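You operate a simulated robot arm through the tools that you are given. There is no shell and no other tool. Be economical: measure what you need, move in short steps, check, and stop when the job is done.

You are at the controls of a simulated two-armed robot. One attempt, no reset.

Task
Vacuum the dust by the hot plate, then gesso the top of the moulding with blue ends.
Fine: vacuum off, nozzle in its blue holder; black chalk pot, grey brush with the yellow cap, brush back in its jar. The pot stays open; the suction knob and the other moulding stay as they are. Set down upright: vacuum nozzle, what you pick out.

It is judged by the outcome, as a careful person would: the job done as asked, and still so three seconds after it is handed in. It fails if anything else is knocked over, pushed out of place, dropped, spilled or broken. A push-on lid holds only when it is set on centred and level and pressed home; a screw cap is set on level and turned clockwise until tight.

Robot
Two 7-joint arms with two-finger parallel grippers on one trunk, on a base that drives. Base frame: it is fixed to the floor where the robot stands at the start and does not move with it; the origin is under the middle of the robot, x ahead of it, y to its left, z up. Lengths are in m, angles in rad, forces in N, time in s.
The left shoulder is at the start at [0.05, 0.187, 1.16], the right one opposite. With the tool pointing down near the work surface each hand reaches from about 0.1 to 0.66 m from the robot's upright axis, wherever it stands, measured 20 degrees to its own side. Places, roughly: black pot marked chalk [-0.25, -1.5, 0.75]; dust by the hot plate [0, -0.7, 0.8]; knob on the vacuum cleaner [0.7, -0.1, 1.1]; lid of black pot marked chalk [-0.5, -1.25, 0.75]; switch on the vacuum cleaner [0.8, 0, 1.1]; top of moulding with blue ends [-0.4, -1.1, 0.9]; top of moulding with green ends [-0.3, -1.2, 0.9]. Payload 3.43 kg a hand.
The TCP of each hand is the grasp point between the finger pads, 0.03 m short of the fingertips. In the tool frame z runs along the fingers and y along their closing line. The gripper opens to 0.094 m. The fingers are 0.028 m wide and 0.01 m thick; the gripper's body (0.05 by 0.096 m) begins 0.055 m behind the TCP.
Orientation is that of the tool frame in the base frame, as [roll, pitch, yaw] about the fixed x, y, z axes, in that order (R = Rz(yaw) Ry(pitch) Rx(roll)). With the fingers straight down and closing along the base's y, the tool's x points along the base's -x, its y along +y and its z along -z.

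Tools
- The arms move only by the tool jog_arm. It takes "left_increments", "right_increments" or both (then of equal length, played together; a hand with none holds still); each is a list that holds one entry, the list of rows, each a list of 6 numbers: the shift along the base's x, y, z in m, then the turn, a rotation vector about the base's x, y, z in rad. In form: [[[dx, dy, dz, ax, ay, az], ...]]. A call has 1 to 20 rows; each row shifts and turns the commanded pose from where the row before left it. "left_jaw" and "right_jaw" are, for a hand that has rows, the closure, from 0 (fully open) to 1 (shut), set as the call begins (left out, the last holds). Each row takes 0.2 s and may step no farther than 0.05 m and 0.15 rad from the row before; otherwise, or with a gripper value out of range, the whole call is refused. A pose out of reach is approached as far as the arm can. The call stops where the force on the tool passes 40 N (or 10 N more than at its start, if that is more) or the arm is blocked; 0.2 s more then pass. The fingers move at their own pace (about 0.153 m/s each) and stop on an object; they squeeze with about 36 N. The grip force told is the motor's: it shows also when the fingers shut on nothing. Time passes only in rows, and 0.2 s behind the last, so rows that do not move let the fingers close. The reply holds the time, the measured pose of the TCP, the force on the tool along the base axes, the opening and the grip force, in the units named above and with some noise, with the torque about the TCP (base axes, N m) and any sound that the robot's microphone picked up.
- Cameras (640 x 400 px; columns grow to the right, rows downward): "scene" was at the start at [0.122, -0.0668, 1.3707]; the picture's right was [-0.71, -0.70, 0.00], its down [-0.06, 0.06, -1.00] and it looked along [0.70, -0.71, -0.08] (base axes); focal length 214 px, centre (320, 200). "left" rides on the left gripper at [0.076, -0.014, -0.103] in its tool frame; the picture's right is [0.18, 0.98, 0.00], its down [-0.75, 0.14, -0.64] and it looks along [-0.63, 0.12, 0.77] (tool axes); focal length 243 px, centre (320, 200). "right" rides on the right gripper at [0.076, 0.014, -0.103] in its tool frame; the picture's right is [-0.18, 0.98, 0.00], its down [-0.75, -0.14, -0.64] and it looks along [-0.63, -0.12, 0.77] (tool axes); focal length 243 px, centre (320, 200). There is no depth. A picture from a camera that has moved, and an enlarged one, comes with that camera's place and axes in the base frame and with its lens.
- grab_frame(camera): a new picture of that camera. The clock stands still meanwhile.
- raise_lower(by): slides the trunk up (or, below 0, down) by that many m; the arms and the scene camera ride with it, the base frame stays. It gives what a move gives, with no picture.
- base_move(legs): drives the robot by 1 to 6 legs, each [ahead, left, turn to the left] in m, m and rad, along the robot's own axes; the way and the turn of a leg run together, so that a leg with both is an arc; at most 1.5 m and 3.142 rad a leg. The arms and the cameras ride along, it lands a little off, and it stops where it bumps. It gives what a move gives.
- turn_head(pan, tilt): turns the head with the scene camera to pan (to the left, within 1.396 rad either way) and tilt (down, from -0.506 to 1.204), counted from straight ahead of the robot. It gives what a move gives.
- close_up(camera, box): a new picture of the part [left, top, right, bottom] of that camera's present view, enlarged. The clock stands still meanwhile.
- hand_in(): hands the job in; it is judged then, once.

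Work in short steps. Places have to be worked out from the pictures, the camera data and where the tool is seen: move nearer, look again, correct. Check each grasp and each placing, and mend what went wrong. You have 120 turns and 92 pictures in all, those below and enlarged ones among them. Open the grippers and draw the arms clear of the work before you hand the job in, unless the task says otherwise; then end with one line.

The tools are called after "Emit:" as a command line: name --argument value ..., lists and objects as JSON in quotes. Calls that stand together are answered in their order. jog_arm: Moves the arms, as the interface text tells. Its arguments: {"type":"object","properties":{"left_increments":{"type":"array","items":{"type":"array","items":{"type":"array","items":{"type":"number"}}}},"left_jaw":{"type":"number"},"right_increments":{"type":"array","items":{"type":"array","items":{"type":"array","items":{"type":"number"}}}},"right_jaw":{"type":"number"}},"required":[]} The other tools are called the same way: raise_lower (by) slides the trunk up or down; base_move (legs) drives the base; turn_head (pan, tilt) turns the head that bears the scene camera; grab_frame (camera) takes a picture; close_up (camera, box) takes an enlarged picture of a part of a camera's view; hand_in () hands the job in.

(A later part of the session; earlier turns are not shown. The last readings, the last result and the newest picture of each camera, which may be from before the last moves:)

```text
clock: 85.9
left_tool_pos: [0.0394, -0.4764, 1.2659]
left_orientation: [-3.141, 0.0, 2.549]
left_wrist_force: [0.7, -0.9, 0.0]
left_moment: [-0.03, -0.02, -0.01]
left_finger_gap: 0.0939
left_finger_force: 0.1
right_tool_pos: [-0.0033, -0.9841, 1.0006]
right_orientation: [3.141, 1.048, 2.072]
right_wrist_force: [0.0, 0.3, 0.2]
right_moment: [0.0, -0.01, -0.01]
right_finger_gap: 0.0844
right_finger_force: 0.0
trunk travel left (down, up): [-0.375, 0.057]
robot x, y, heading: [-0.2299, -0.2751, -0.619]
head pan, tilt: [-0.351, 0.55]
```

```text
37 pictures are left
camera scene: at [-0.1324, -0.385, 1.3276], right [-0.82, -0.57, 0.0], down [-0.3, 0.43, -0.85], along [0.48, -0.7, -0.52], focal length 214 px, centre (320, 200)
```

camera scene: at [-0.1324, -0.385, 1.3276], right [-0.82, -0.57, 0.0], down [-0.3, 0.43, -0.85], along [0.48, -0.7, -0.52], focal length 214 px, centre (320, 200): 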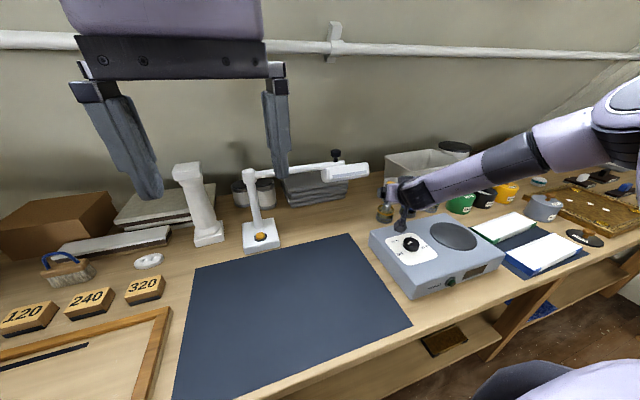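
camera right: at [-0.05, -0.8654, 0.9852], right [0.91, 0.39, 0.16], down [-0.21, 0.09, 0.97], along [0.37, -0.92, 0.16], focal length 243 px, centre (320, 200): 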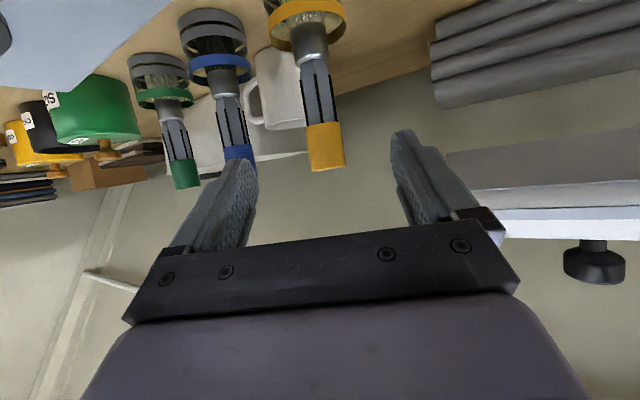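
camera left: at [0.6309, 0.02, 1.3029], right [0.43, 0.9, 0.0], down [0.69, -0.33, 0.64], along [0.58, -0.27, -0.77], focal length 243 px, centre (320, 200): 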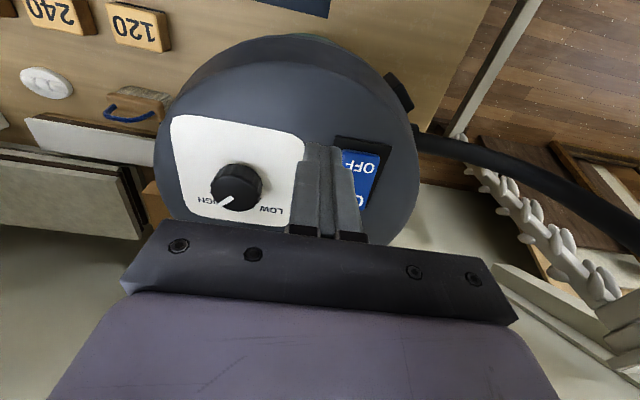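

The posture works. Brush axis is at (0.042, -1.058), with handle z 0.905–0.955 and cap up to 0.995. I'll reduce the tilt to 48° so the wrist camera clears the hot plate, then advance to the handle at z≈0.94.

Emit:
jog_arm --right_increments '[[[0.008, -0.011, -0.0045, 0.0918, 0.0509, 0], [0.008, -0.011, -0.0045, 0.0918, 0.0509, 0], [0.0097, -0.0173, -0.0178, 0, 0, 0], [0.0097, -0.0173, -0.0178, 0, 0, 0], [0.0097, -0.0173, -0.0178, 0, 0, 0]]]'

Emit:
grab_frame --camera "right"

```text
clock: 87.1
left_tool_pos: [0.0377, -0.4751, 1.2661]
left_orientation: [-3.141, 0.0, 2.551]
left_wrist_force: [1.3, -0.3, 0.4]
left_moment: [0.01, 0.02, 0.02]
left_finger_gap: 0.0941
left_finger_force: 0.0
right_tool_pos: [0.0271, -1.0439, 0.9554]
right_orientation: [-3.138, 0.835, 2.075]
right_wrist_force: [0.1, 0.1, -1.7]
right_moment: [-0.01, -0.02, 0.0]
right_finger_gap: 0.0848
right_finger_force: 0.1
right hand out of reach, approached as far as the arm can: row 4, 5
trunk travel left (down, up): [-0.375, 0.057]
robot x, y, heading: [-0.2312, -0.2747, -0.614]
head pan, tilt: [-0.351, 0.55]
```

```text
36 pictures are left
camera right: at [-0.0199, -0.9243, 0.9669], right [0.92, 0.37, 0.14], down [-0.11, -0.09, 0.99], along [0.37, -0.93, -0.04], focal length 243 px, centre (320, 200)
```

right: 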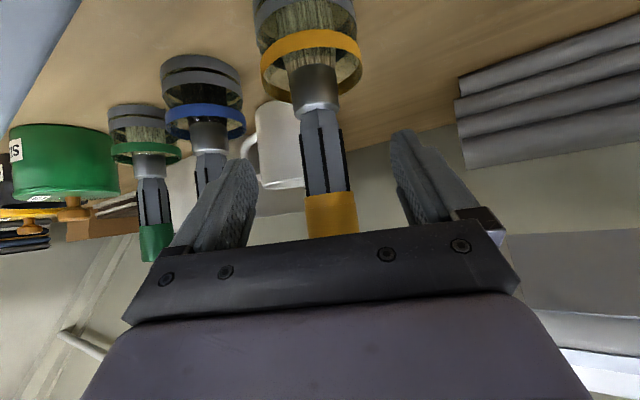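

The brush is between the fingers, about 2 cm short. I'll nudge the base forward 2 cm rather than stretch the arm.

Emit:
base_move --legs '[[0.022, 0, 0]]'

Emit:
jog_arm --right_increments '[[[0, 0, -0.008, 0, 0, 0], [0, 0, -0.006, 0, 0, 0]]]'

Emit:
grab_frame --camera "right"

```text
clock: 87.9
left_tool_pos: [0.0565, -0.4885, 1.2657]
left_orientation: [-3.141, 0.0, 2.55]
left_wrist_force: [0.4, -0.7, -0.4]
left_moment: [0.03, 0.03, 0.0]
left_finger_gap: 0.094
left_finger_force: 0.1
right_tool_pos: [0.0455, -1.0568, 0.9556]
right_orientation: [-3.139, 0.836, 2.076]
right_wrist_force: [0.4, -0.2, 0.0]
right_moment: [0.02, -0.01, 0.0]
right_finger_gap: 0.0847
right_finger_force: 0.1
trunk travel left (down, up): [-0.375, 0.057]
robot x, y, heading: [-0.2113, -0.2896, -0.622]
head pan, tilt: [-0.351, 0.55]
```

```text
clock: 88.5
left_tool_pos: [0.0568, -0.4876, 1.2652]
left_orientation: [-3.14, 0.0, 2.551]
left_wrist_force: [0.4, 0.0, 1.0]
left_moment: [-0.01, 0.0, 0.02]
left_finger_gap: 0.0941
left_finger_force: 0.1
right_tool_pos: [0.0396, -1.053, 0.9458]
right_orientation: [-3.139, 0.838, 2.075]
right_wrist_force: [0.7, -0.8, 0.0]
right_moment: [0.05, -0.01, -0.04]
right_finger_gap: 0.0846
right_finger_force: 0.1
right hand out of reach, approached as far as the arm can: row 1, 2
trunk travel left (down, up): [-0.375, 0.057]
robot x, y, heading: [-0.2098, -0.2884, -0.623]
head pan, tilt: [-0.351, 0.55]
```

```text
35 pictures are left
camera right: at [-0.0077, -0.9332, 0.9581], right [0.92, 0.37, 0.14], down [-0.11, -0.09, 0.99], along [0.37, -0.93, -0.04], focal length 243 px, centre (320, 200)
```

right: 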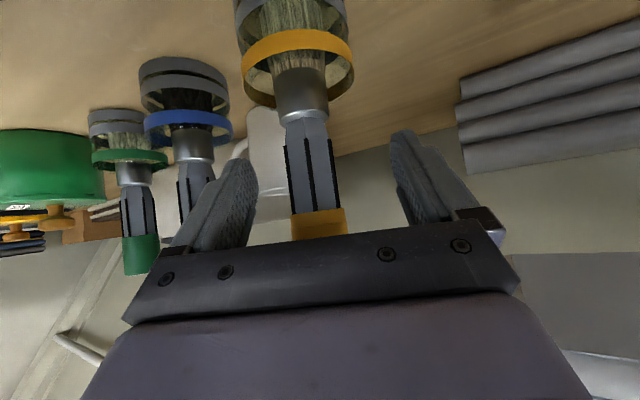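

The handle (z≈0.94) is centred between the pads. Closing.

Emit:
jog_arm --right_increments '[[[0, 0, 0, 0, 0, 0], [0, 0, 0, 0, 0, 0], [0, 0, 0, 0, 0, 0]]]' --right_jaw 1

Emit:
jog_arm --right_increments '[[[0, 0, 0.015, 0, 0, 0], [0, 0, 0.02, 0, 0, 0], [0, 0, 0.02, 0, 0, 0]]]'

Emit:
grab_frame --camera "right"

```text
clock: 89.3
left_tool_pos: [0.0565, -0.4875, 1.2665]
left_orientation: [-3.141, 0.001, 2.55]
left_wrist_force: [-0.5, -0.1, -0.8]
left_moment: [-0.02, 0.02, -0.03]
left_finger_gap: 0.094
left_finger_force: 0.0
right_tool_pos: [0.0407, -1.0528, 0.9461]
right_orientation: [-3.14, 0.836, 2.075]
right_wrist_force: [-0.2, 0.4, 0.0]
right_moment: [0.06, -0.06, -0.01]
right_finger_gap: 0.0278
right_finger_force: 36.2
trunk travel left (down, up): [-0.375, 0.057]
robot x, y, heading: [-0.2141, -0.2918, -0.621]
head pan, tilt: [-0.351, 0.55]
```

```text
clock: 90.1
left_tool_pos: [0.0561, -0.4888, 1.2665]
left_orientation: [-3.14, 0.0, 2.55]
left_wrist_force: [0.8, -0.3, -0.5]
left_moment: [-0.02, 0.01, -0.01]
left_finger_gap: 0.0938
left_finger_force: 0.0
right_tool_pos: [0.0418, -1.0526, 1.0008]
right_orientation: [-3.139, 0.839, 2.076]
right_wrist_force: [-0.7, 0.7, -0.4]
right_moment: [0.0, 0.02, -0.02]
right_finger_gap: 0.0278
right_finger_force: 35.5
trunk travel left (down, up): [-0.375, 0.057]
robot x, y, heading: [-0.211, -0.2882, -0.616]
head pan, tilt: [-0.351, 0.55]
```

```text
34 pictures are left
camera right: at [-0.0059, -0.9332, 1.0128], right [0.92, 0.37, 0.14], down [-0.11, -0.09, 0.99], along [0.37, -0.93, -0.04], focal length 243 px, centre (320, 200)
```

right: 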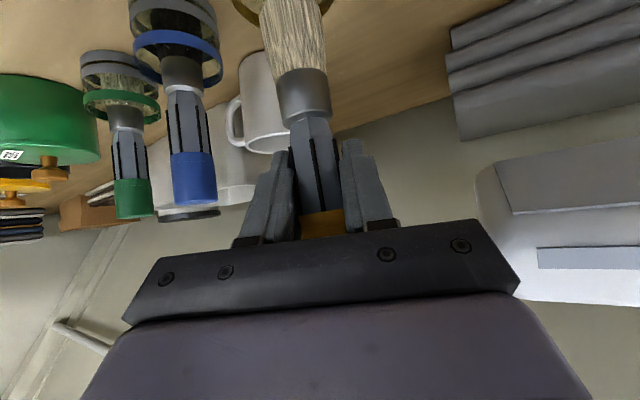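

Brush held. I record the jar pose: TCP (0.041, -1.053, 0.946), pitch 0.837, yaw 2.075. Lifting clear, then driving right toward the chalk pot.

Emit:
jog_arm --right_increments '[[[0, 0, 0.03, 0, 0, 0], [0, 0, 0.03, 0, 0, 0], [-0.01, 0.01, 0.02, 0, 0, 0]]]'

Emit:
grab_frame --camera "scene"

```text
clock: 90.9
left_tool_pos: [0.0553, -0.4872, 1.2661]
left_orientation: [-3.141, 0.001, 2.549]
left_wrist_force: [0.1, -0.9, -0.4]
left_moment: [-0.03, 0.02, -0.02]
left_finger_gap: 0.0939
left_finger_force: 0.0
right_tool_pos: [0.0303, -1.0406, 1.0804]
right_orientation: [-3.138, 0.839, 2.076]
right_wrist_force: [0.8, 0.1, 0.3]
right_moment: [0.01, 0.02, -0.02]
right_finger_gap: 0.0277
right_finger_force: 35.6
trunk travel left (down, up): [-0.375, 0.057]
robot x, y, heading: [-0.2103, -0.2837, -0.621]
head pan, tilt: [-0.351, 0.55]
```

```text
33 pictures are left
camera scene: at [-0.1151, -0.3963, 1.3277], right [-0.82, -0.57, 0.0], down [-0.3, 0.43, -0.85], along [0.48, -0.7, -0.52], focal length 214 px, centre (320, 200)
```

scene: 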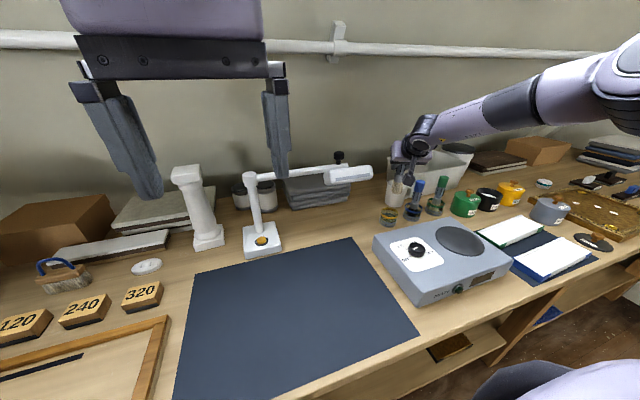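

The brush tip would sweep the other caps if I drove straight across. So I'll back the base away from the bench first, then go right.

Emit:
base_move --legs '[[-0.2, 0, 0], [0, -0.45, 0]]'

Emit:
grab_frame --camera "scene"

Emit:
grab_frame --camera "right"

```text
clock: 94.8
left_tool_pos: [-0.3574, -0.7171, 1.2654]
left_orientation: [3.14, -0.001, 2.543]
left_wrist_force: [0.1, -0.2, 0.5]
left_moment: [0.0, -0.02, -0.01]
left_finger_gap: 0.0939
left_finger_force: 0.1
right_tool_pos: [-0.3895, -1.2705, 1.0807]
right_orientation: [-3.139, 0.839, 2.065]
right_wrist_force: [-0.1, 0.4, -1.1]
right_moment: [0.0, 0.01, -0.02]
right_finger_gap: 0.0277
right_finger_force: 35.4
trunk travel left (down, up): [-0.375, 0.057]
robot x, y, heading: [-0.627, -0.5141, -0.627]
head pan, tilt: [-0.351, 0.55]
```

```text
32 pictures are left
camera scene: at [-0.5289, -0.6248, 1.3276], right [-0.83, -0.56, 0.0], down [-0.29, 0.43, -0.85], along [0.48, -0.71, -0.52], focal length 214 px, centre (320, 200)
```

scene: 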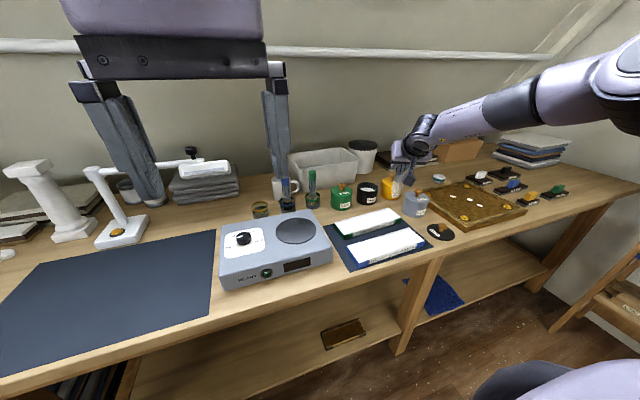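

```text
31 pictures are left
camera right: at [-0.4367, -1.1511, 1.0922], right [0.92, 0.36, 0.14], down [-0.11, -0.09, 0.99], along [0.37, -0.93, -0.04], focal length 243 px, centre (320, 200)
```

right: 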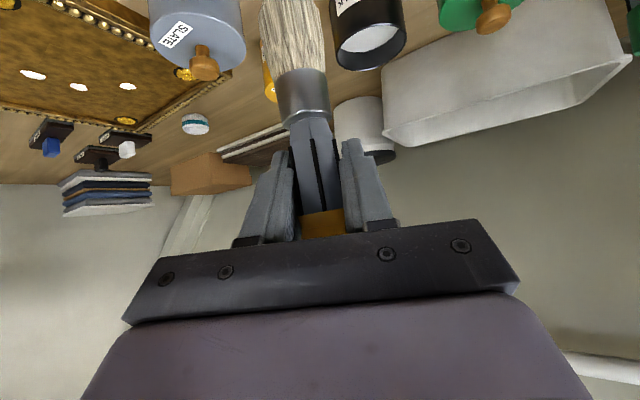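

The pot opening is near (-0.254, -1.382, 0.91). Zooming to refine it and the brush tip.

Emit:
close_up --camera "scene" --box '[320, 130, 480, 230]'

```text
4.00 times, centred on (400, 180) of scene
camera zoom: at [-0.5289, -0.6248, 1.3276], right [-0.83, -0.56, 0.0], down [-0.29, 0.43, -0.85], along [0.48, -0.71, -0.52], focal length 858 px, centre (0, 280)
```

zoom: 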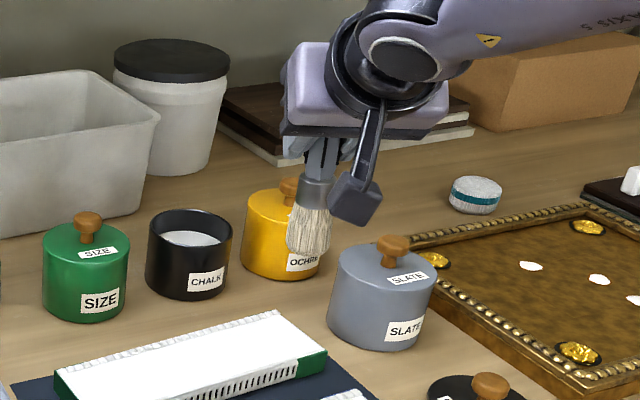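

Brush tip is ≈10 cm below the TCP (z≈0.98), clear of the pot rims (~0.92). Driving ahead 17 cm to bring it over the pot.

Emit:
base_move --legs '[[0.17, 0, 0]]'

Emit:
grab_frame --camera "right"

Emit:
close_up --camera "scene" --box '[320, 130, 480, 230]'

```text
clock: 96.2
left_tool_pos: [-0.2205, -0.8151, 1.2647]
left_orientation: [3.14, -0.001, 2.547]
left_wrist_force: [0.3, -0.7, -0.3]
left_moment: [0.02, 0.02, -0.01]
left_finger_gap: 0.0939
left_finger_force: 0.0
right_tool_pos: [-0.2506, -1.3685, 1.0798]
right_orientation: [-3.138, 0.839, 2.072]
right_wrist_force: [0.3, -0.1, -0.5]
right_moment: [0.05, -0.01, -0.02]
right_finger_gap: 0.0276
right_finger_force: 36.3
trunk travel left (down, up): [-0.375, 0.057]
robot x, y, heading: [-0.489, -0.612, -0.624]
head pan, tilt: [-0.351, 0.55]
```

```text
29 pictures are left
camera right: at [-0.2977, -1.2486, 1.092], right [0.92, 0.36, 0.13], down [-0.11, -0.09, 0.99], along [0.37, -0.93, -0.04], focal length 243 px, centre (320, 200)
```

right: 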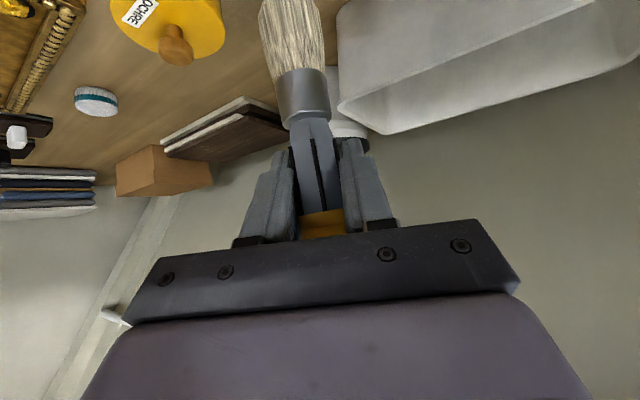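

```text
4.00 times, centred on (400, 180) of scene
camera zoom: at [-0.3917, -0.7227, 1.3275], right [-0.83, -0.56, 0.0], down [-0.29, 0.43, -0.85], along [0.48, -0.71, -0.52], focal length 858 px, centre (0, 280)
```

zoom: 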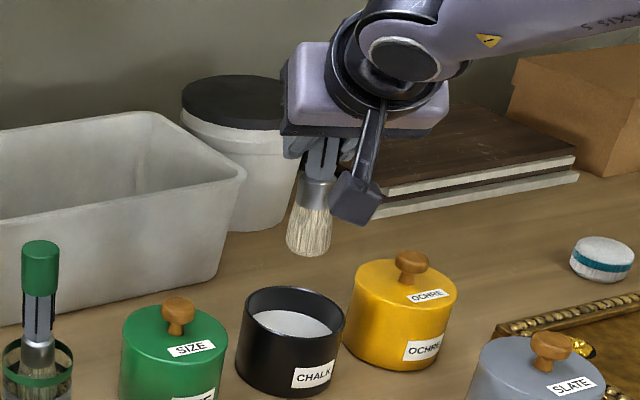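

The pot rim centre refines to (-0.262, -1.362, 0.922), so the brush is ~1.5 cm beyond centre. I'll correct and lower the tip about 2 cm below the gesso surface.

Emit:
jog_arm --right_increments '[[[-0.011, 0.01, 0, 0, 0, 0], [0, 0, -0.025, 0, 0, 0], [0, 0, -0.02, 0, 0, 0]]]'

Emit:
close_up --camera "scene" --box '[320, 130, 480, 230]'

```text
clock: 97.0
left_tool_pos: [-0.2223, -0.8141, 1.2672]
left_orientation: [3.141, 0.001, 2.544]
left_wrist_force: [0.0, 0.9, -0.2]
left_moment: [0.02, -0.02, -0.03]
left_finger_gap: 0.0941
left_finger_force: 0.0
right_tool_pos: [-0.2627, -1.3581, 1.036]
right_orientation: [-3.141, 0.839, 2.069]
right_wrist_force: [-0.4, -0.5, -0.3]
right_moment: [-0.03, 0.0, 0.01]
right_finger_gap: 0.0277
right_finger_force: 36.4
trunk travel left (down, up): [-0.375, 0.057]
robot x, y, heading: [-0.488, -0.6132, -0.624]
head pan, tilt: [-0.351, 0.55]
```

```text
4.00 times, centred on (400, 180) of scene
camera zoom: at [-0.3924, -0.7223, 1.3277], right [-0.83, -0.56, 0.0], down [-0.29, 0.43, -0.85], along [0.48, -0.71, -0.52], focal length 858 px, centre (0, 280)
```

zoom: 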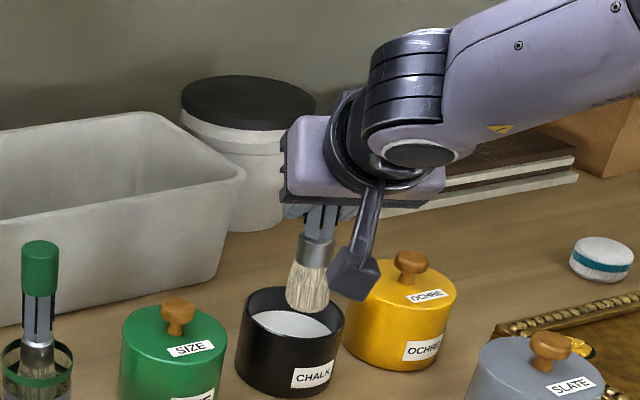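

The tip is ~1 cm right of the pot's centre. Correcting and dipping.

Emit:
jog_arm --right_increments '[[[0.009, 0.006, 0, 0, 0, 0], [0, 0, -0.02, 0, 0, 0], [0, 0, -0.02, 0, 0, 0], [0, 0, -0.012, 0, 0, 0]]]'

Emit:
close_up --camera "scene" --box '[320, 130, 480, 230]'

```text
clock: 98.0
left_tool_pos: [-0.2223, -0.8122, 1.2663]
left_orientation: [-3.14, 0.002, 2.547]
left_wrist_force: [1.1, 0.3, 0.1]
left_moment: [0.01, 0.03, -0.01]
left_finger_gap: 0.0939
left_finger_force: 0.0
right_tool_pos: [-0.2513, -1.3511, 0.9924]
right_orientation: [3.141, 0.853, 2.067]
right_wrist_force: [-2.0, -2.0, 30.6]
right_moment: [-0.16, 0.02, -0.01]
right_finger_gap: 0.0277
right_finger_force: 36.2
trunk travel left (down, up): [-0.375, 0.057]
robot x, y, heading: [-0.4875, -0.6123, -0.623]
head pan, tilt: [-0.351, 0.55]
```

```text
4.00 times, centred on (400, 180) of scene
camera zoom: at [-0.3936, -0.7192, 1.3285], right [-0.83, -0.56, 0.0], down [-0.29, 0.43, -0.85], along [0.48, -0.71, -0.52], focal length 858 px, centre (0, 280)
```

zoom: 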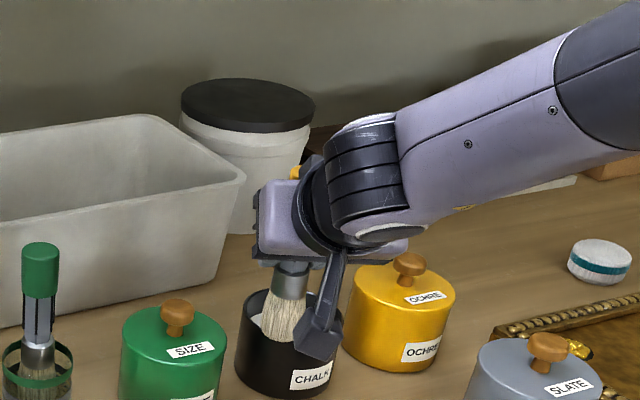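

The brush met firm resistance at tip z≈0.89. Raising it to see whether it loaded.

Emit:
jog_arm --right_increments '[[[0, 0, 0.02, 0, 0, 0], [0, 0, 0.02, 0, 0, 0], [0, 0, 0.02, 0, 0, 0], [0, 0, 0.02, 0, 0, 0]]]'

Emit:
close_up --camera "scene" --box '[320, 130, 480, 230]'

```text
clock: 99.0
left_tool_pos: [-0.2224, -0.8141, 1.2652]
left_orientation: [-3.141, -0.001, 2.546]
left_wrist_force: [-0.1, -0.1, -0.4]
left_moment: [0.03, 0.01, 0.02]
left_finger_gap: 0.0941
left_finger_force: 0.0
right_tool_pos: [-0.2516, -1.3517, 1.0643]
right_orientation: [-3.138, 0.838, 2.073]
right_wrist_force: [-1.0, 0.5, -0.8]
right_moment: [0.0, 0.01, -0.01]
right_finger_gap: 0.0273
right_finger_force: 36.2
trunk travel left (down, up): [-0.375, 0.057]
robot x, y, heading: [-0.4933, -0.6108, -0.625]
head pan, tilt: [-0.351, 0.55]
```

```text
4.00 times, centred on (400, 180) of scene
camera zoom: at [-0.3924, -0.722, 1.3276], right [-0.83, -0.56, 0.0], down [-0.29, 0.43, -0.85], along [0.48, -0.71, -0.52], focal length 858 px, centre (0, 280)
```

zoom: 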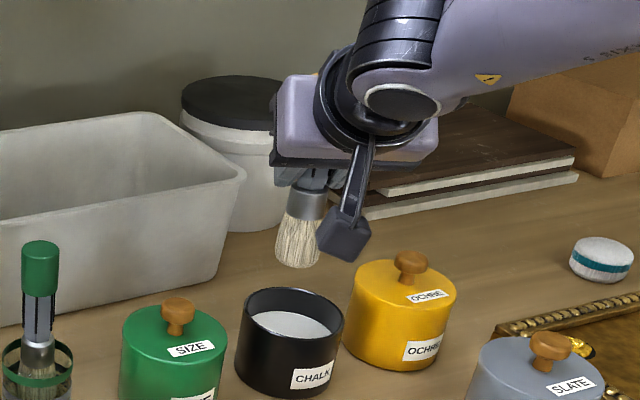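

Emit:
close_up --camera "scene" --box '[375, 165, 425, 205]'

Emit:
grab_frame --camera "right"

```text
10.00 times, centred on (400, 185) of scene
camera zoom: at [-0.3924, -0.722, 1.3276], right [-0.83, -0.56, 0.0], down [-0.29, 0.43, -0.85], along [0.48, -0.71, -0.52], focal length 2145 px, centre (-480, 350)
```

zoom: 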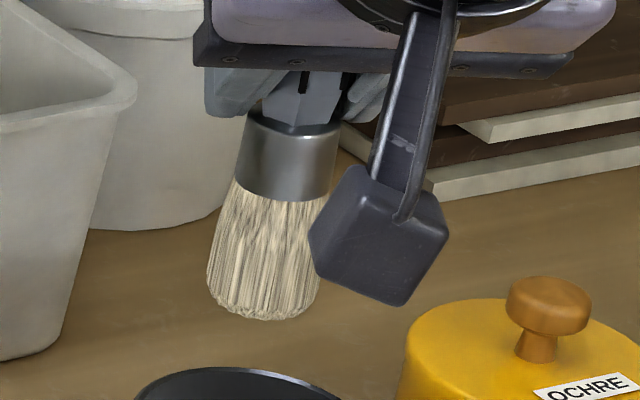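

```text
23 pictures are left
camera right: at [-0.2994, -1.2315, 1.0756], right [0.92, 0.36, 0.13], down [-0.11, -0.09, 0.99], along [0.37, -0.93, -0.04], focal length 243 px, centre (320, 200)
```

right: 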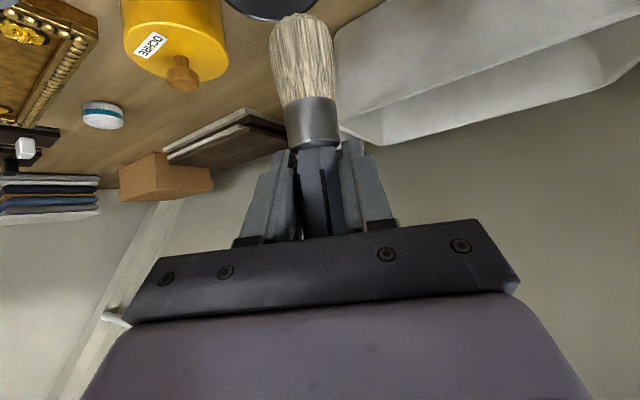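

The brush slid ~1.7 cm up in the grip, so the tip is now ≈8.3 cm below the TCP; the contact level matches the gesso surface (z≈0.905). I'll dip again gently and dwell, then lift and look at the bristles.

Emit:
jog_arm --right_increments '[[[0, 0, -0.03, 0, 0, 0], [0, 0, -0.03, 0, 0, 0], [0, 0, -0.01, 0, 0, 0], [0, 0, -0.004, 0, 0, 0], [0, 0, 0, 0, 0, 0], [0, 0, 0, 0, 0, 0], [0, 0, 0, 0, 0, 0]]]'

Emit:
close_up --camera "scene" --box '[370, 170, 420, 220]'

```text
clock: 100.6
left_tool_pos: [-0.2222, -0.8128, 1.2663]
left_orientation: [-3.14, 0.0, 2.547]
left_wrist_force: [-0.2, 0.6, -0.5]
left_moment: [0.01, 0.02, -0.01]
left_finger_gap: 0.0939
left_finger_force: 0.0
right_tool_pos: [-0.253, -1.3516, 0.9922]
right_orientation: [-3.14, 0.841, 2.07]
right_wrist_force: [-0.2, -2.7, 10.1]
right_moment: [-0.17, -0.15, -0.02]
right_finger_gap: 0.0276
right_finger_force: 35.5
trunk travel left (down, up): [-0.375, 0.057]
robot x, y, heading: [-0.4863, -0.6102, -0.623]
head pan, tilt: [-0.351, 0.55]
```

```text
8.00 times, centred on (395, 195) of scene
camera zoom: at [-0.3928, -0.7211, 1.3279], right [-0.83, -0.56, 0.0], down [-0.29, 0.43, -0.85], along [0.48, -0.71, -0.52], focal length 1716 px, centre (-280, 240)
```

zoom: 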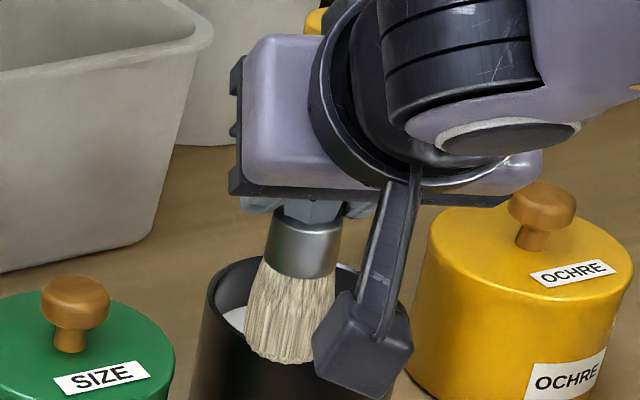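

The zoom shows the brush is ~2 cm too near the front wall of the pot, so it may be catching the wall. Lifting, shifting it toward the centre and dipping again.

Emit:
jog_arm --right_increments '[[[0, 0, 0.02, 0, 0, 0], [0, 0, 0.02, 0, 0, 0], [-0.0045, -0.021, 0, 0, 0, 0], [0, 0, -0.02, 0, 0, 0], [0, 0, -0.015, 0, 0, 0], [0, 0, 0, 0, 0, 0]]]'

Emit:
close_up --camera "scene" --box '[355, 170, 435, 220]'

```text
clock: 102.0
left_tool_pos: [-0.2227, -0.8144, 1.2659]
left_orientation: [3.14, 0.0, 2.546]
left_wrist_force: [0.1, 0.0, -0.5]
left_moment: [-0.03, 0.0, 0.01]
left_finger_gap: 0.094
left_finger_force: 0.1
right_tool_pos: [-0.257, -1.3738, 0.9975]
right_orientation: [-3.137, 0.839, 2.072]
right_wrist_force: [0.6, -0.6, -0.8]
right_moment: [-0.02, -0.01, 0.0]
right_finger_gap: 0.0273
right_finger_force: 36.0
trunk travel left (down, up): [-0.375, 0.057]
robot x, y, heading: [-0.4869, -0.6114, -0.624]
head pan, tilt: [-0.351, 0.55]
```

```text
8.00 times, centred on (395, 195) of scene
camera zoom: at [-0.3924, -0.7221, 1.3277], right [-0.83, -0.56, 0.0], down [-0.29, 0.43, -0.85], along [0.48, -0.71, -0.52], focal length 1716 px, centre (-280, 240)
```

zoom: 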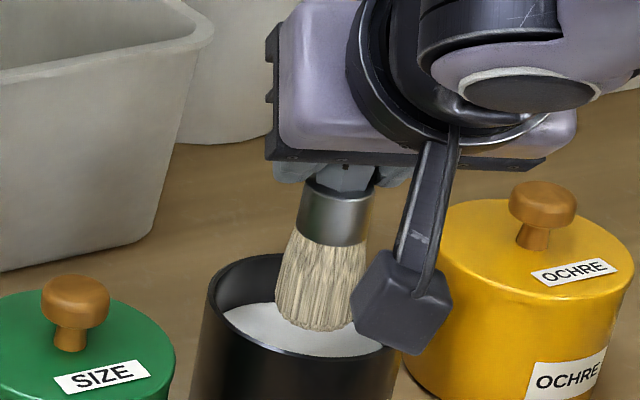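

Now centred, with the gesso surface visible all round. Lowering slowly into it.

Emit:
jog_arm --right_increments '[[[0.003, 0.002, -0.012, 0, 0, 0], [0, 0, -0.01, 0, 0, 0], [0, 0, -0.008, 0, 0, 0], [0, 0, 0, 0, 0, 0]]]'

Emit:
close_up --camera "scene" --box '[355, 170, 435, 220]'

```text
clock: 103.0
left_tool_pos: [-0.2231, -0.813, 1.2661]
left_orientation: [-3.141, 0.0, 2.545]
left_wrist_force: [-0.8, -0.5, 0.1]
left_moment: [-0.01, 0.01, 0.02]
left_finger_gap: 0.0942
left_finger_force: 0.1
right_tool_pos: [-0.2527, -1.3728, 0.9658]
right_orientation: [-3.14, 0.842, 2.071]
right_wrist_force: [-0.1, -1.9, 6.1]
right_moment: [-0.18, -0.14, -0.05]
right_finger_gap: 0.0275
right_finger_force: 36.0
trunk travel left (down, up): [-0.375, 0.057]
robot x, y, heading: [-0.4895, -0.6131, -0.63]
head pan, tilt: [-0.351, 0.55]
```

```text
8.00 times, centred on (395, 195) of scene
camera zoom: at [-0.3927, -0.7214, 1.3279], right [-0.83, -0.56, 0.0], down [-0.29, 0.43, -0.85], along [0.48, -0.71, -0.52], focal length 1716 px, centre (-280, 240)
```

zoom: 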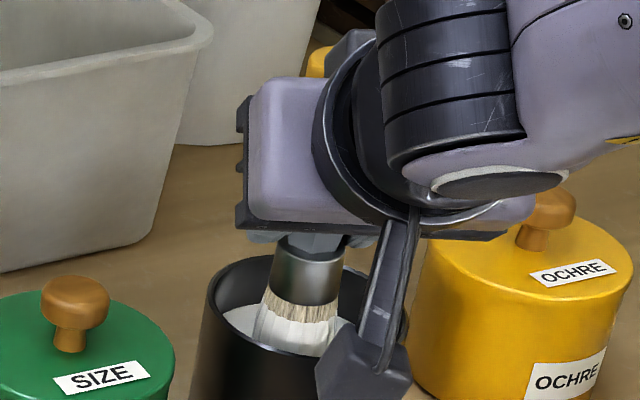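

The bristles are white with gesso. Lifting straight out, then backing the base so the brush comes over the blue-ended moulding.

Emit:
jog_arm --right_increments '[[[0, 0, 0.02, 0, 0, 0], [0, 0, 0.03, 0, 0, 0], [0, 0, 0.03, 0, 0, 0], [0, 0, 0.03, 0, 0, 0]]]'

Emit:
base_move --legs '[[-0.25, 0, 0], [0, -0.03, 0]]'

Emit:
turn_head --pan -0.3 --tilt 0.6

Emit:
close_up --camera "scene" --box '[290, 130, 450, 230]'

```text
clock: 104.0
left_tool_pos: [-0.2216, -0.8151, 1.2664]
left_orientation: [3.14, -0.001, 2.547]
left_wrist_force: [0.1, -0.2, 0.5]
left_moment: [-0.01, -0.01, -0.02]
left_finger_gap: 0.094
left_finger_force: 0.0
right_tool_pos: [-0.2552, -1.3719, 1.0736]
right_orientation: [-3.138, 0.836, 2.072]
right_wrist_force: [0.2, 0.8, -0.2]
right_moment: [0.0, 0.01, -0.01]
right_finger_gap: 0.0273
right_finger_force: 36.0
trunk travel left (down, up): [-0.375, 0.057]
robot x, y, heading: [-0.4874, -0.6092, -0.621]
head pan, tilt: [-0.351, 0.55]
```

```text
clock: 106.3
left_tool_pos: [-0.4465, -0.6944, 1.2656]
left_orientation: [3.141, 0.001, 2.537]
left_wrist_force: [-0.7, 0.0, 0.6]
left_moment: [0.01, 0.0, -0.03]
left_finger_gap: 0.094
left_finger_force: 0.1
right_tool_pos: [-0.4825, -1.2522, 1.0726]
right_orientation: [-3.141, 0.838, 2.06]
right_wrist_force: [-0.3, -0.4, -0.3]
right_moment: [0.0, -0.01, 0.03]
right_finger_gap: 0.0274
right_finger_force: 35.5
trunk travel left (down, up): [-0.375, 0.057]
robot x, y, heading: [-0.7137, -0.4872, -0.636]
head pan, tilt: [-0.351, 0.55]
```

```text
clock: 106.9
left_tool_pos: [-0.4464, -0.6928, 1.2655]
left_orientation: [3.141, 0.001, 2.538]
left_wrist_force: [0.3, 0.2, 0.3]
left_moment: [0.02, 0.03, 0.01]
left_finger_gap: 0.0939
left_finger_force: 0.1
right_tool_pos: [-0.4828, -1.2505, 1.0711]
right_orientation: [-3.138, 0.838, 2.062]
right_wrist_force: [0.6, -0.1, -1.1]
right_moment: [0.01, -0.02, 0.01]
right_finger_gap: 0.0272
right_finger_force: 36.3
trunk travel left (down, up): [-0.375, 0.057]
robot x, y, heading: [-0.715, -0.4873, -0.634]
head pan, tilt: [-0.3, 0.6]
```

```text
4.00 times, centred on (370, 180) of scene
camera zoom: at [-0.6128, -0.5957, 1.3232], right [-0.8, -0.6, 0.0], down [-0.34, 0.45, -0.83], along [0.49, -0.66, -0.56], focal length 858 px, centre (120, 280)
```

zoom: 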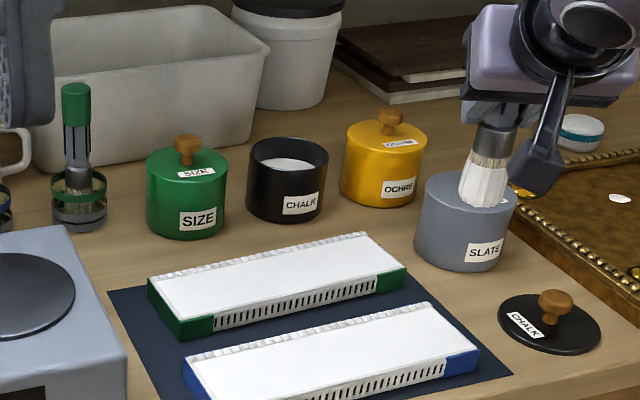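

The brush is well loaded. The blue moulding's top agrees from two views: corners ≈ (-0.385,-1.021), (-0.517,-1.227), (-0.460,-1.268), (-0.327,-1.070), top z≈0.868. I'll back off 5 cm for arm slack and bring the brush above the right end of the back lane.

Emit:
base_move --legs '[[-0.05, 0, 0]]'

```text
clock: 107.8
left_tool_pos: [-0.487, -0.6637, 1.2662]
left_orientation: [-3.142, 0.0, 2.538]
left_wrist_force: [-0.9, 0.1, 0.3]
left_moment: [-0.04, 0.03, -0.04]
left_finger_gap: 0.0941
left_finger_force: 0.1
right_tool_pos: [-0.5239, -1.2208, 1.0737]
right_orientation: [-3.139, 0.838, 2.061]
right_wrist_force: [-0.2, -0.4, 0.1]
right_moment: [0.02, 0.01, 0.03]
right_finger_gap: 0.0275
right_finger_force: 36.4
trunk travel left (down, up): [-0.375, 0.057]
robot x, y, heading: [-0.7523, -0.4581, -0.627]
head pan, tilt: [-0.3, 0.6]
```

Emit:
jog_arm --right_increments '[[[0.033, -0.012, -0.02, 0, 0, 0], [0.032, -0.012, -0.02, 0, 0, 0], [0, 0, -0.03, 0, 0, 0], [0, 0, -0.02, 0, 0, 0]]]'

Emit:
grab_frame --camera "scene"

Emit:
close_up --camera "scene" --box '[320, 150, 480, 250]'

```text
clock: 108.8
left_tool_pos: [-0.4859, -0.6627, 1.2658]
left_orientation: [3.14, 0.001, 2.536]
left_wrist_force: [-0.6, -0.3, 0.2]
left_moment: [-0.01, -0.03, 0.01]
left_finger_gap: 0.0941
left_finger_force: 0.1
right_tool_pos: [-0.4782, -1.2306, 0.9904]
right_orientation: [-3.139, 0.836, 2.065]
right_wrist_force: [0.4, -0.2, -0.6]
right_moment: [0.03, 0.04, 0.02]
right_finger_gap: 0.0273
right_finger_force: 35.9
right hand out of reach, approached as far as the arm can: row 2, 3, 4
trunk travel left (down, up): [-0.375, 0.057]
robot x, y, heading: [-0.7486, -0.4566, -0.627]
head pan, tilt: [-0.3, 0.6]
```

```text
18 pictures are left
camera scene: at [-0.6531, -0.5664, 1.3231], right [-0.8, -0.6, 0.0], down [-0.34, 0.45, -0.82], along [0.49, -0.66, -0.57], focal length 214 px, centre (320, 200)
```

scene: 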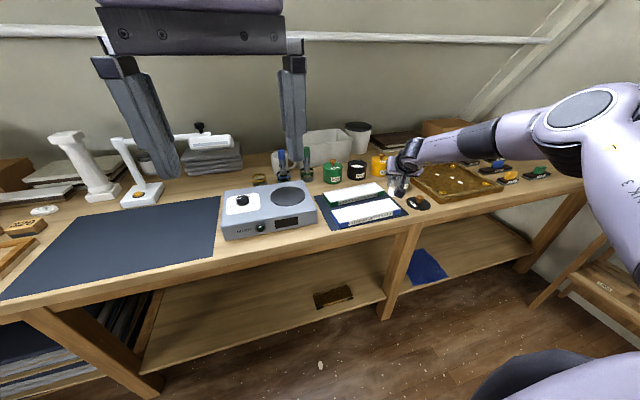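

```text
4.00 times, centred on (400, 200) of scene
camera zoom: at [-0.6531, -0.5664, 1.3231], right [-0.8, -0.6, 0.0], down [-0.34, 0.45, -0.82], along [0.49, -0.66, -0.57], focal length 858 px, centre (0, 200)
```

zoom: 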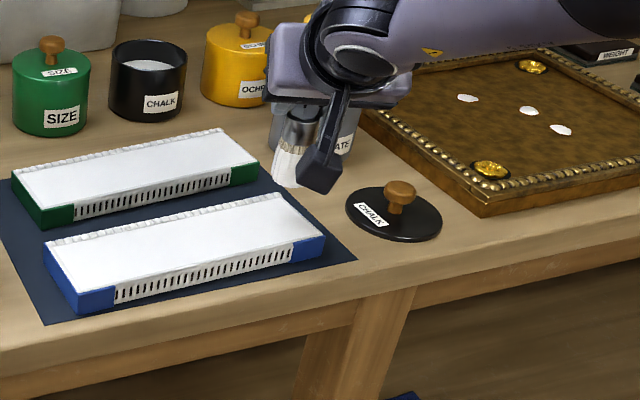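

I had the sign wrong: I need the base closer, not farther. Raising the brush, then driving forward and a little right.

Emit:
jog_arm --right_increments '[[[-0.03, 0.02, 0.03, 0, 0, 0], [-0.04, 0.025, 0.01, 0, 0, 0], [-0.03, 0.02, 0, 0, 0, 0]]]'

Emit:
base_move --legs '[[0.1, 0, 0], [0, -0.06, 0]]'

```text
clock: 109.7
left_tool_pos: [-0.4862, -0.6636, 1.2661]
left_orientation: [-3.141, 0.001, 2.538]
left_wrist_force: [-0.4, -1.0, -0.7]
left_moment: [0.0, 0.0, -0.01]
left_finger_gap: 0.0938
left_finger_force: 0.1
right_tool_pos: [-0.5778, -1.1669, 1.031]
right_orientation: [3.141, 0.838, 2.064]
right_wrist_force: [-0.3, -0.5, -0.4]
right_moment: [0.0, 0.06, 0.02]
right_finger_gap: 0.0271
right_finger_force: 36.6
trunk travel left (down, up): [-0.375, 0.057]
robot x, y, heading: [-0.7542, -0.46, -0.632]
head pan, tilt: [-0.3, 0.6]
```

```text
clock: 111.4
left_tool_pos: [-0.4411, -0.7726, 1.2661]
left_orientation: [3.142, -0.001, 2.539]
left_wrist_force: [0.2, -0.8, -0.2]
left_moment: [-0.02, 0.0, 0.01]
left_finger_gap: 0.0939
left_finger_force: 0.1
right_tool_pos: [-0.5319, -1.2752, 1.0301]
right_orientation: [-3.14, 0.838, 2.061]
right_wrist_force: [-1.1, -0.2, -0.6]
right_moment: [-0.01, 0.03, -0.03]
right_finger_gap: 0.0273
right_finger_force: 36.0
trunk travel left (down, up): [-0.375, 0.057]
robot x, y, heading: [-0.7036, -0.5638, -0.631]
head pan, tilt: [-0.3, 0.6]
```

Emit:
jog_arm --right_increments '[[[0.037, 0.015, -0.02, 0, 0, 0], [0.036, 0.015, -0.02, 0, 0, 0], [0, 0, -0.02, 0, 0, 0], [0, 0, -0.006, 0, 0, 0]]]'

Emit:
close_up --camera "scene" --box '[300, 150, 460, 250]'

```text
clock: 112.4
left_tool_pos: [-0.4413, -0.7709, 1.2652]
left_orientation: [3.141, 0.0, 2.537]
left_wrist_force: [0.7, 0.2, -0.1]
left_moment: [0.0, -0.01, -0.04]
left_finger_gap: 0.0941
left_finger_force: 0.1
right_tool_pos: [-0.4574, -1.2452, 0.9664]
right_orientation: [-3.137, 0.839, 2.064]
right_wrist_force: [0.2, -0.1, -0.6]
right_moment: [-0.01, 0.02, -0.03]
right_finger_gap: 0.0273
right_finger_force: 35.9
trunk travel left (down, up): [-0.375, 0.057]
robot x, y, heading: [-0.7058, -0.5695, -0.634]
head pan, tilt: [-0.3, 0.6]
```

```text
4.00 times, centred on (380, 200) of scene
camera zoom: at [-0.6064, -0.6739, 1.3231], right [-0.8, -0.6, 0.0], down [-0.34, 0.45, -0.83], along [0.49, -0.66, -0.56], focal length 858 px, centre (80, 200)
```

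zoom: 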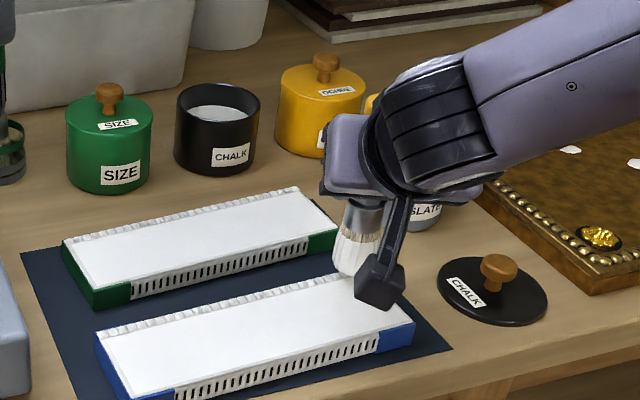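

The tip is right at the end edge of the back lane. I'll shift 1.5 cm inward and lower gently to contact.

Emit:
jog_arm --right_increments '[[[0.007, 0.0135, 0, 0, 0, 0], [0, 0, -0.006, 0, 0, 0], [0, 0, -0.005, 0, 0, 0], [0, 0, 0, 0, 0, 0]]]'

```text
clock: 113.4
left_tool_pos: [-0.4401, -0.771, 1.2655]
left_orientation: [-3.14, 0.002, 2.536]
left_wrist_force: [-0.1, 0.4, 0.1]
left_moment: [0.02, -0.01, 0.01]
left_finger_gap: 0.0939
left_finger_force: 0.0
right_tool_pos: [-0.452, -1.2326, 0.9532]
right_orientation: [-3.137, 0.838, 2.064]
right_wrist_force: [0.2, 0.6, -0.1]
right_moment: [0.01, -0.02, 0.03]
right_finger_gap: 0.0275
right_finger_force: 36.1
trunk travel left (down, up): [-0.375, 0.057]
robot x, y, heading: [-0.7052, -0.5697, -0.631]
head pan, tilt: [-0.3, 0.6]
```

No contact yet; going down a few millimetres more.

Emit:
jog_arm --right_increments '[[[0, 0, -0.004, 0, 0, 0], [0, 0, -0.003, 0, 0, 0], [0, 0, 0, 0, 0, 0]]]'

Emit:
close_up --camera "scene" --box '[340, 180, 420, 230]'

```text
clock: 114.2
left_tool_pos: [-0.4394, -0.7691, 1.2677]
left_orientation: [-3.141, 0.001, 2.537]
left_wrist_force: [-0.5, -0.3, -0.1]
left_moment: [0.03, 0.02, -0.01]
left_finger_gap: 0.094
left_finger_force: 0.1
right_tool_pos: [-0.4506, -1.2316, 0.9493]
right_orientation: [3.14, 0.844, 2.061]
right_wrist_force: [-1.6, -1.0, 14.3]
right_moment: [0.0, 0.03, 0.04]
right_finger_gap: 0.0275
right_finger_force: 35.9
trunk travel left (down, up): [-0.375, 0.057]
robot x, y, heading: [-0.7047, -0.5645, -0.635]
head pan, tilt: [-0.3, 0.6]
```

```text
8.00 times, centred on (380, 205) of scene
camera zoom: at [-0.6074, -0.6722, 1.3236], right [-0.8, -0.6, 0.0], down [-0.34, 0.45, -0.83], along [0.49, -0.66, -0.56], focal length 1716 px, centre (-160, 160)
```

zoom: 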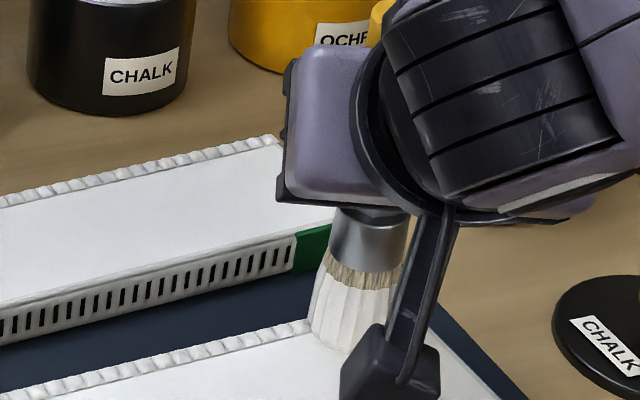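

Contact at z≈0.950. I'll ease the pressure slightly, run to the right edge, and stroke the full length leftward along the back lane, then back along the middle lane.

Emit:
jog_arm --right_increments '[[[-0.0124, -0.0099, 0.002, 0, 0, 0], [0.0165, 0.0254, 0, 0, 0, 0], [0.0165, 0.0254, 0, 0, 0, 0], [0.0165, 0.0254, 0, 0, 0, 0], [0.0165, 0.0254, 0, 0, 0, 0], [0.0165, 0.0254, 0, 0, 0, 0], [0.0165, 0.0254, 0, 0, 0, 0], [0.0165, 0.0254, 0, 0, 0, 0], [-0.015, 0.0098, 0, 0, 0, 0], [-0.0165, -0.0254, 0, 0, 0, 0], [-0.0165, -0.0254, 0, 0, 0, 0], [-0.0165, -0.0254, 0, 0, 0, 0], [-0.0165, -0.0254, 0, 0, 0, 0], [-0.0165, -0.0254, 0, 0, 0, 0], [-0.0165, -0.0254, 0, 0, 0, 0], [-0.0165, -0.0254, 0, 0, 0, 0]]]'

Emit:
close_up --camera "scene" --box '[310, 170, 438, 250]'

```text
clock: 117.6
left_tool_pos: [-0.4411, -0.7717, 1.2667]
left_orientation: [3.141, -0.001, 2.538]
left_wrist_force: [-0.4, 0.4, 0.0]
left_moment: [-0.04, 0.01, 0.0]
left_finger_gap: 0.094
left_finger_force: 0.0
right_tool_pos: [-0.5387, -1.25, 0.9853]
right_orientation: [-3.141, 0.84, 2.062]
right_wrist_force: [-0.2, 0.2, -0.2]
right_moment: [0.02, -0.03, 0.01]
right_finger_gap: 0.0275
right_finger_force: 36.1
right hand out of reach, approached as far as the arm can: row 5, 6, 7, 8
trunk travel left (down, up): [-0.375, 0.057]
robot x, y, heading: [-0.7068, -0.5693, -0.63]
head pan, tilt: [-0.3, 0.6]
```

```text
5.00 times, centred on (374, 210) of scene
camera zoom: at [-0.6068, -0.6742, 1.3231], right [-0.8, -0.6, 0.0], down [-0.34, 0.45, -0.83], along [0.49, -0.66, -0.57], focal length 1072 px, centre (50, 150)
```

zoom: 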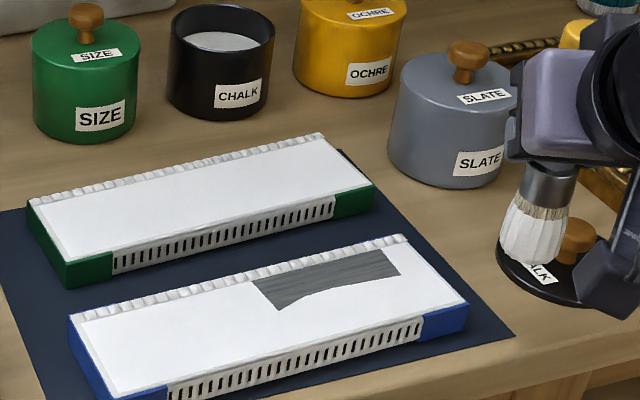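

The painted area shows grey, so coverage can be seen: part of the back lane is done, and the left part was out of reach. I'll paint the right half in three lanes from here, then move the base left for the rest.

Emit:
jog_arm --right_increments '[[[0, 0, 0.015, 0, 0, 0], [0.034, -0.0017, 0, 0, 0, 0], [0.0337, -0.0017, 0, 0, 0, 0], [0, 0, -0.03, 0, 0, 0], [0, 0, -0.0225, 0, 0, 0], [0.0136, 0.021, 0, 0, 0, 0], [0.0136, 0.021, 0, 0, 0, 0], [0.0136, 0.021, 0, 0, 0, 0], [0.0136, 0.021, 0, 0, 0, 0], [-0.0201, 0.0131, 0, 0, 0, 0], [-0.0136, -0.021, 0, 0, 0, 0], [-0.0136, -0.021, 0, 0, 0, 0], [-0.0136, -0.021, 0, 0, 0, 0], [-0.0136, -0.021, 0, 0, 0, 0], [-0.0117, 0.0076, 0, 0, 0, 0], [0.0136, 0.021, 0, 0, 0, 0], [0.0136, 0.021, 0, 0, 0, 0], [0.0136, 0.021, 0, 0, 0, 0], [0.0136, 0.021, 0, 0, 0, 0], [0, 0, 0.03, 0, 0, 0]]]'

Emit:
base_move --legs '[[0, 0.15, 0]]'

Emit:
grab_frame --camera "scene"

```text
clock: 121.8
left_tool_pos: [-0.4405, -0.7702, 1.2665]
left_orientation: [-3.14, 0.0, 2.537]
left_wrist_force: [-0.8, 0.2, -0.6]
left_moment: [0.0, 0.01, -0.01]
left_finger_gap: 0.0943
left_finger_force: 0.1
right_tool_pos: [-0.4489, -1.1471, 0.9794]
right_orientation: [-3.137, 0.836, 2.062]
right_wrist_force: [-1.3, 0.2, -0.9]
right_moment: [0.01, -0.01, 0.01]
right_finger_gap: 0.0275
right_finger_force: 35.9
trunk travel left (down, up): [-0.375, 0.057]
robot x, y, heading: [-0.7033, -0.5649, -0.633]
head pan, tilt: [-0.3, 0.6]
```

```text
clock: 123.1
left_tool_pos: [-0.3514, -0.6513, 1.2659]
left_orientation: [-3.141, 0.0, 2.538]
left_wrist_force: [0.3, 0.2, 0.0]
left_moment: [-0.01, 0.01, -0.05]
left_finger_gap: 0.0939
left_finger_force: 0.1
right_tool_pos: [-0.3611, -1.0299, 0.9785]
right_orientation: [-3.138, 0.837, 2.062]
right_wrist_force: [0.3, -0.2, -0.6]
right_moment: [-0.01, 0.01, -0.01]
right_finger_gap: 0.0274
right_finger_force: 35.3
trunk travel left (down, up): [-0.375, 0.057]
robot x, y, heading: [-0.6157, -0.4492, -0.631]
head pan, tilt: [-0.3, 0.6]
```

```text
13 pictures are left
camera scene: at [-0.5188, -0.5542, 1.3232], right [-0.8, -0.6, 0.0], down [-0.34, 0.45, -0.83], along [0.49, -0.66, -0.56], focal length 214 px, centre (320, 200)
```

scene: 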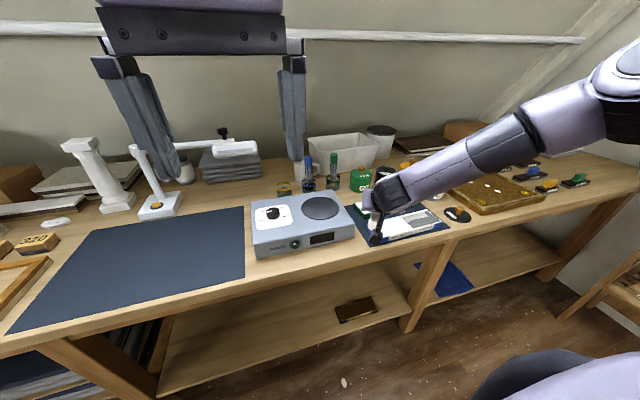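

Now the left half: three lanes from the left end toward the middle, overlapping what's done.

Emit:
jog_arm --right_increments '[[[0.0198, -0.0239, 0, 0, 0, 0], [0, 0, -0.02, 0, 0, 0], [0, 0, -0.011, 0, 0, 0], [-0.0161, -0.0248, 0, 0, 0, 0], [-0.0161, -0.0248, 0, 0, 0, 0], [-0.0161, -0.0248, 0, 0, 0, 0], [-0.0161, -0.0248, 0, 0, 0, 0], [-0.0161, -0.0248, 0, 0, 0, 0], [-0.0201, 0.0131, 0, 0, 0, 0], [0.0161, 0.0248, 0, 0, 0, 0], [0.0161, 0.0248, 0, 0, 0, 0], [0.0161, 0.0248, 0, 0, 0, 0], [0.0161, 0.0248, 0, 0, 0, 0], [0.0161, 0.0248, 0, 0, 0, 0], [-0.0117, 0.0076, 0, 0, 0, 0], [-0.0161, -0.0248, 0, 0, 0, 0], [-0.0161, -0.0248, 0, 0, 0, 0], [-0.0161, -0.0248, 0, 0, 0, 0], [-0.0161, -0.0248, 0, 0, 0, 0], [-0.0161, -0.0248, 0, 0, 0, 0]]]'

Emit:
jog_arm --right_increments '[[[0, 0, 0.03, 0, 0, 0], [0, 0, 0.03, 0, 0, 0], [-0.03, 0, 0.02, 0, 0, 0], [-0.04, 0, 0, 0, 0, 0], [-0.04, 0.01, 0, 0, 0, 0]]]'

Emit:
close_up --camera "scene" --box '[330, 170, 458, 250]'

```text
clock: 127.3
left_tool_pos: [-0.3539, -0.6499, 1.2669]
left_orientation: [3.141, -0.001, 2.538]
left_wrist_force: [0.2, -0.8, -0.6]
left_moment: [-0.01, 0.0, -0.02]
left_finger_gap: 0.094
left_finger_force: 0.0
right_tool_pos: [-0.4534, -1.1575, 0.9491]
right_orientation: [-3.137, 0.839, 2.065]
right_wrist_force: [1.2, 2.0, 7.8]
right_moment: [0.02, -0.08, 0.03]
right_finger_gap: 0.0276
right_finger_force: 35.8
trunk travel left (down, up): [-0.375, 0.057]
robot x, y, heading: [-0.6162, -0.4446, -0.632]
head pan, tilt: [-0.3, 0.6]
```

```text
clock: 128.5
left_tool_pos: [-0.353, -0.6513, 1.2665]
left_orientation: [3.141, -0.001, 2.535]
left_wrist_force: [-0.1, -0.4, -0.5]
left_moment: [-0.01, 0.0, -0.03]
left_finger_gap: 0.094
left_finger_force: 0.0
right_tool_pos: [-0.565, -1.1484, 1.0286]
right_orientation: [-3.14, 0.838, 2.066]
right_wrist_force: [-0.5, -0.5, 0.2]
right_moment: [0.02, 0.01, 0.0]
right_finger_gap: 0.0272
right_finger_force: 36.0
trunk travel left (down, up): [-0.375, 0.057]
robot x, y, heading: [-0.619, -0.4465, -0.633]
head pan, tilt: [-0.3, 0.6]
```

```text
5.00 times, centred on (394, 210) of scene
camera zoom: at [-0.52, -0.5545, 1.3232], right [-0.8, -0.6, 0.0], down [-0.34, 0.45, -0.83], along [0.49, -0.66, -0.56], focal length 1072 px, centre (-50, 150)
```

zoom: 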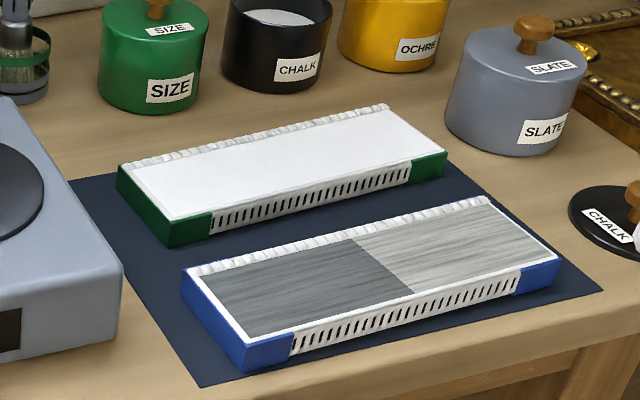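

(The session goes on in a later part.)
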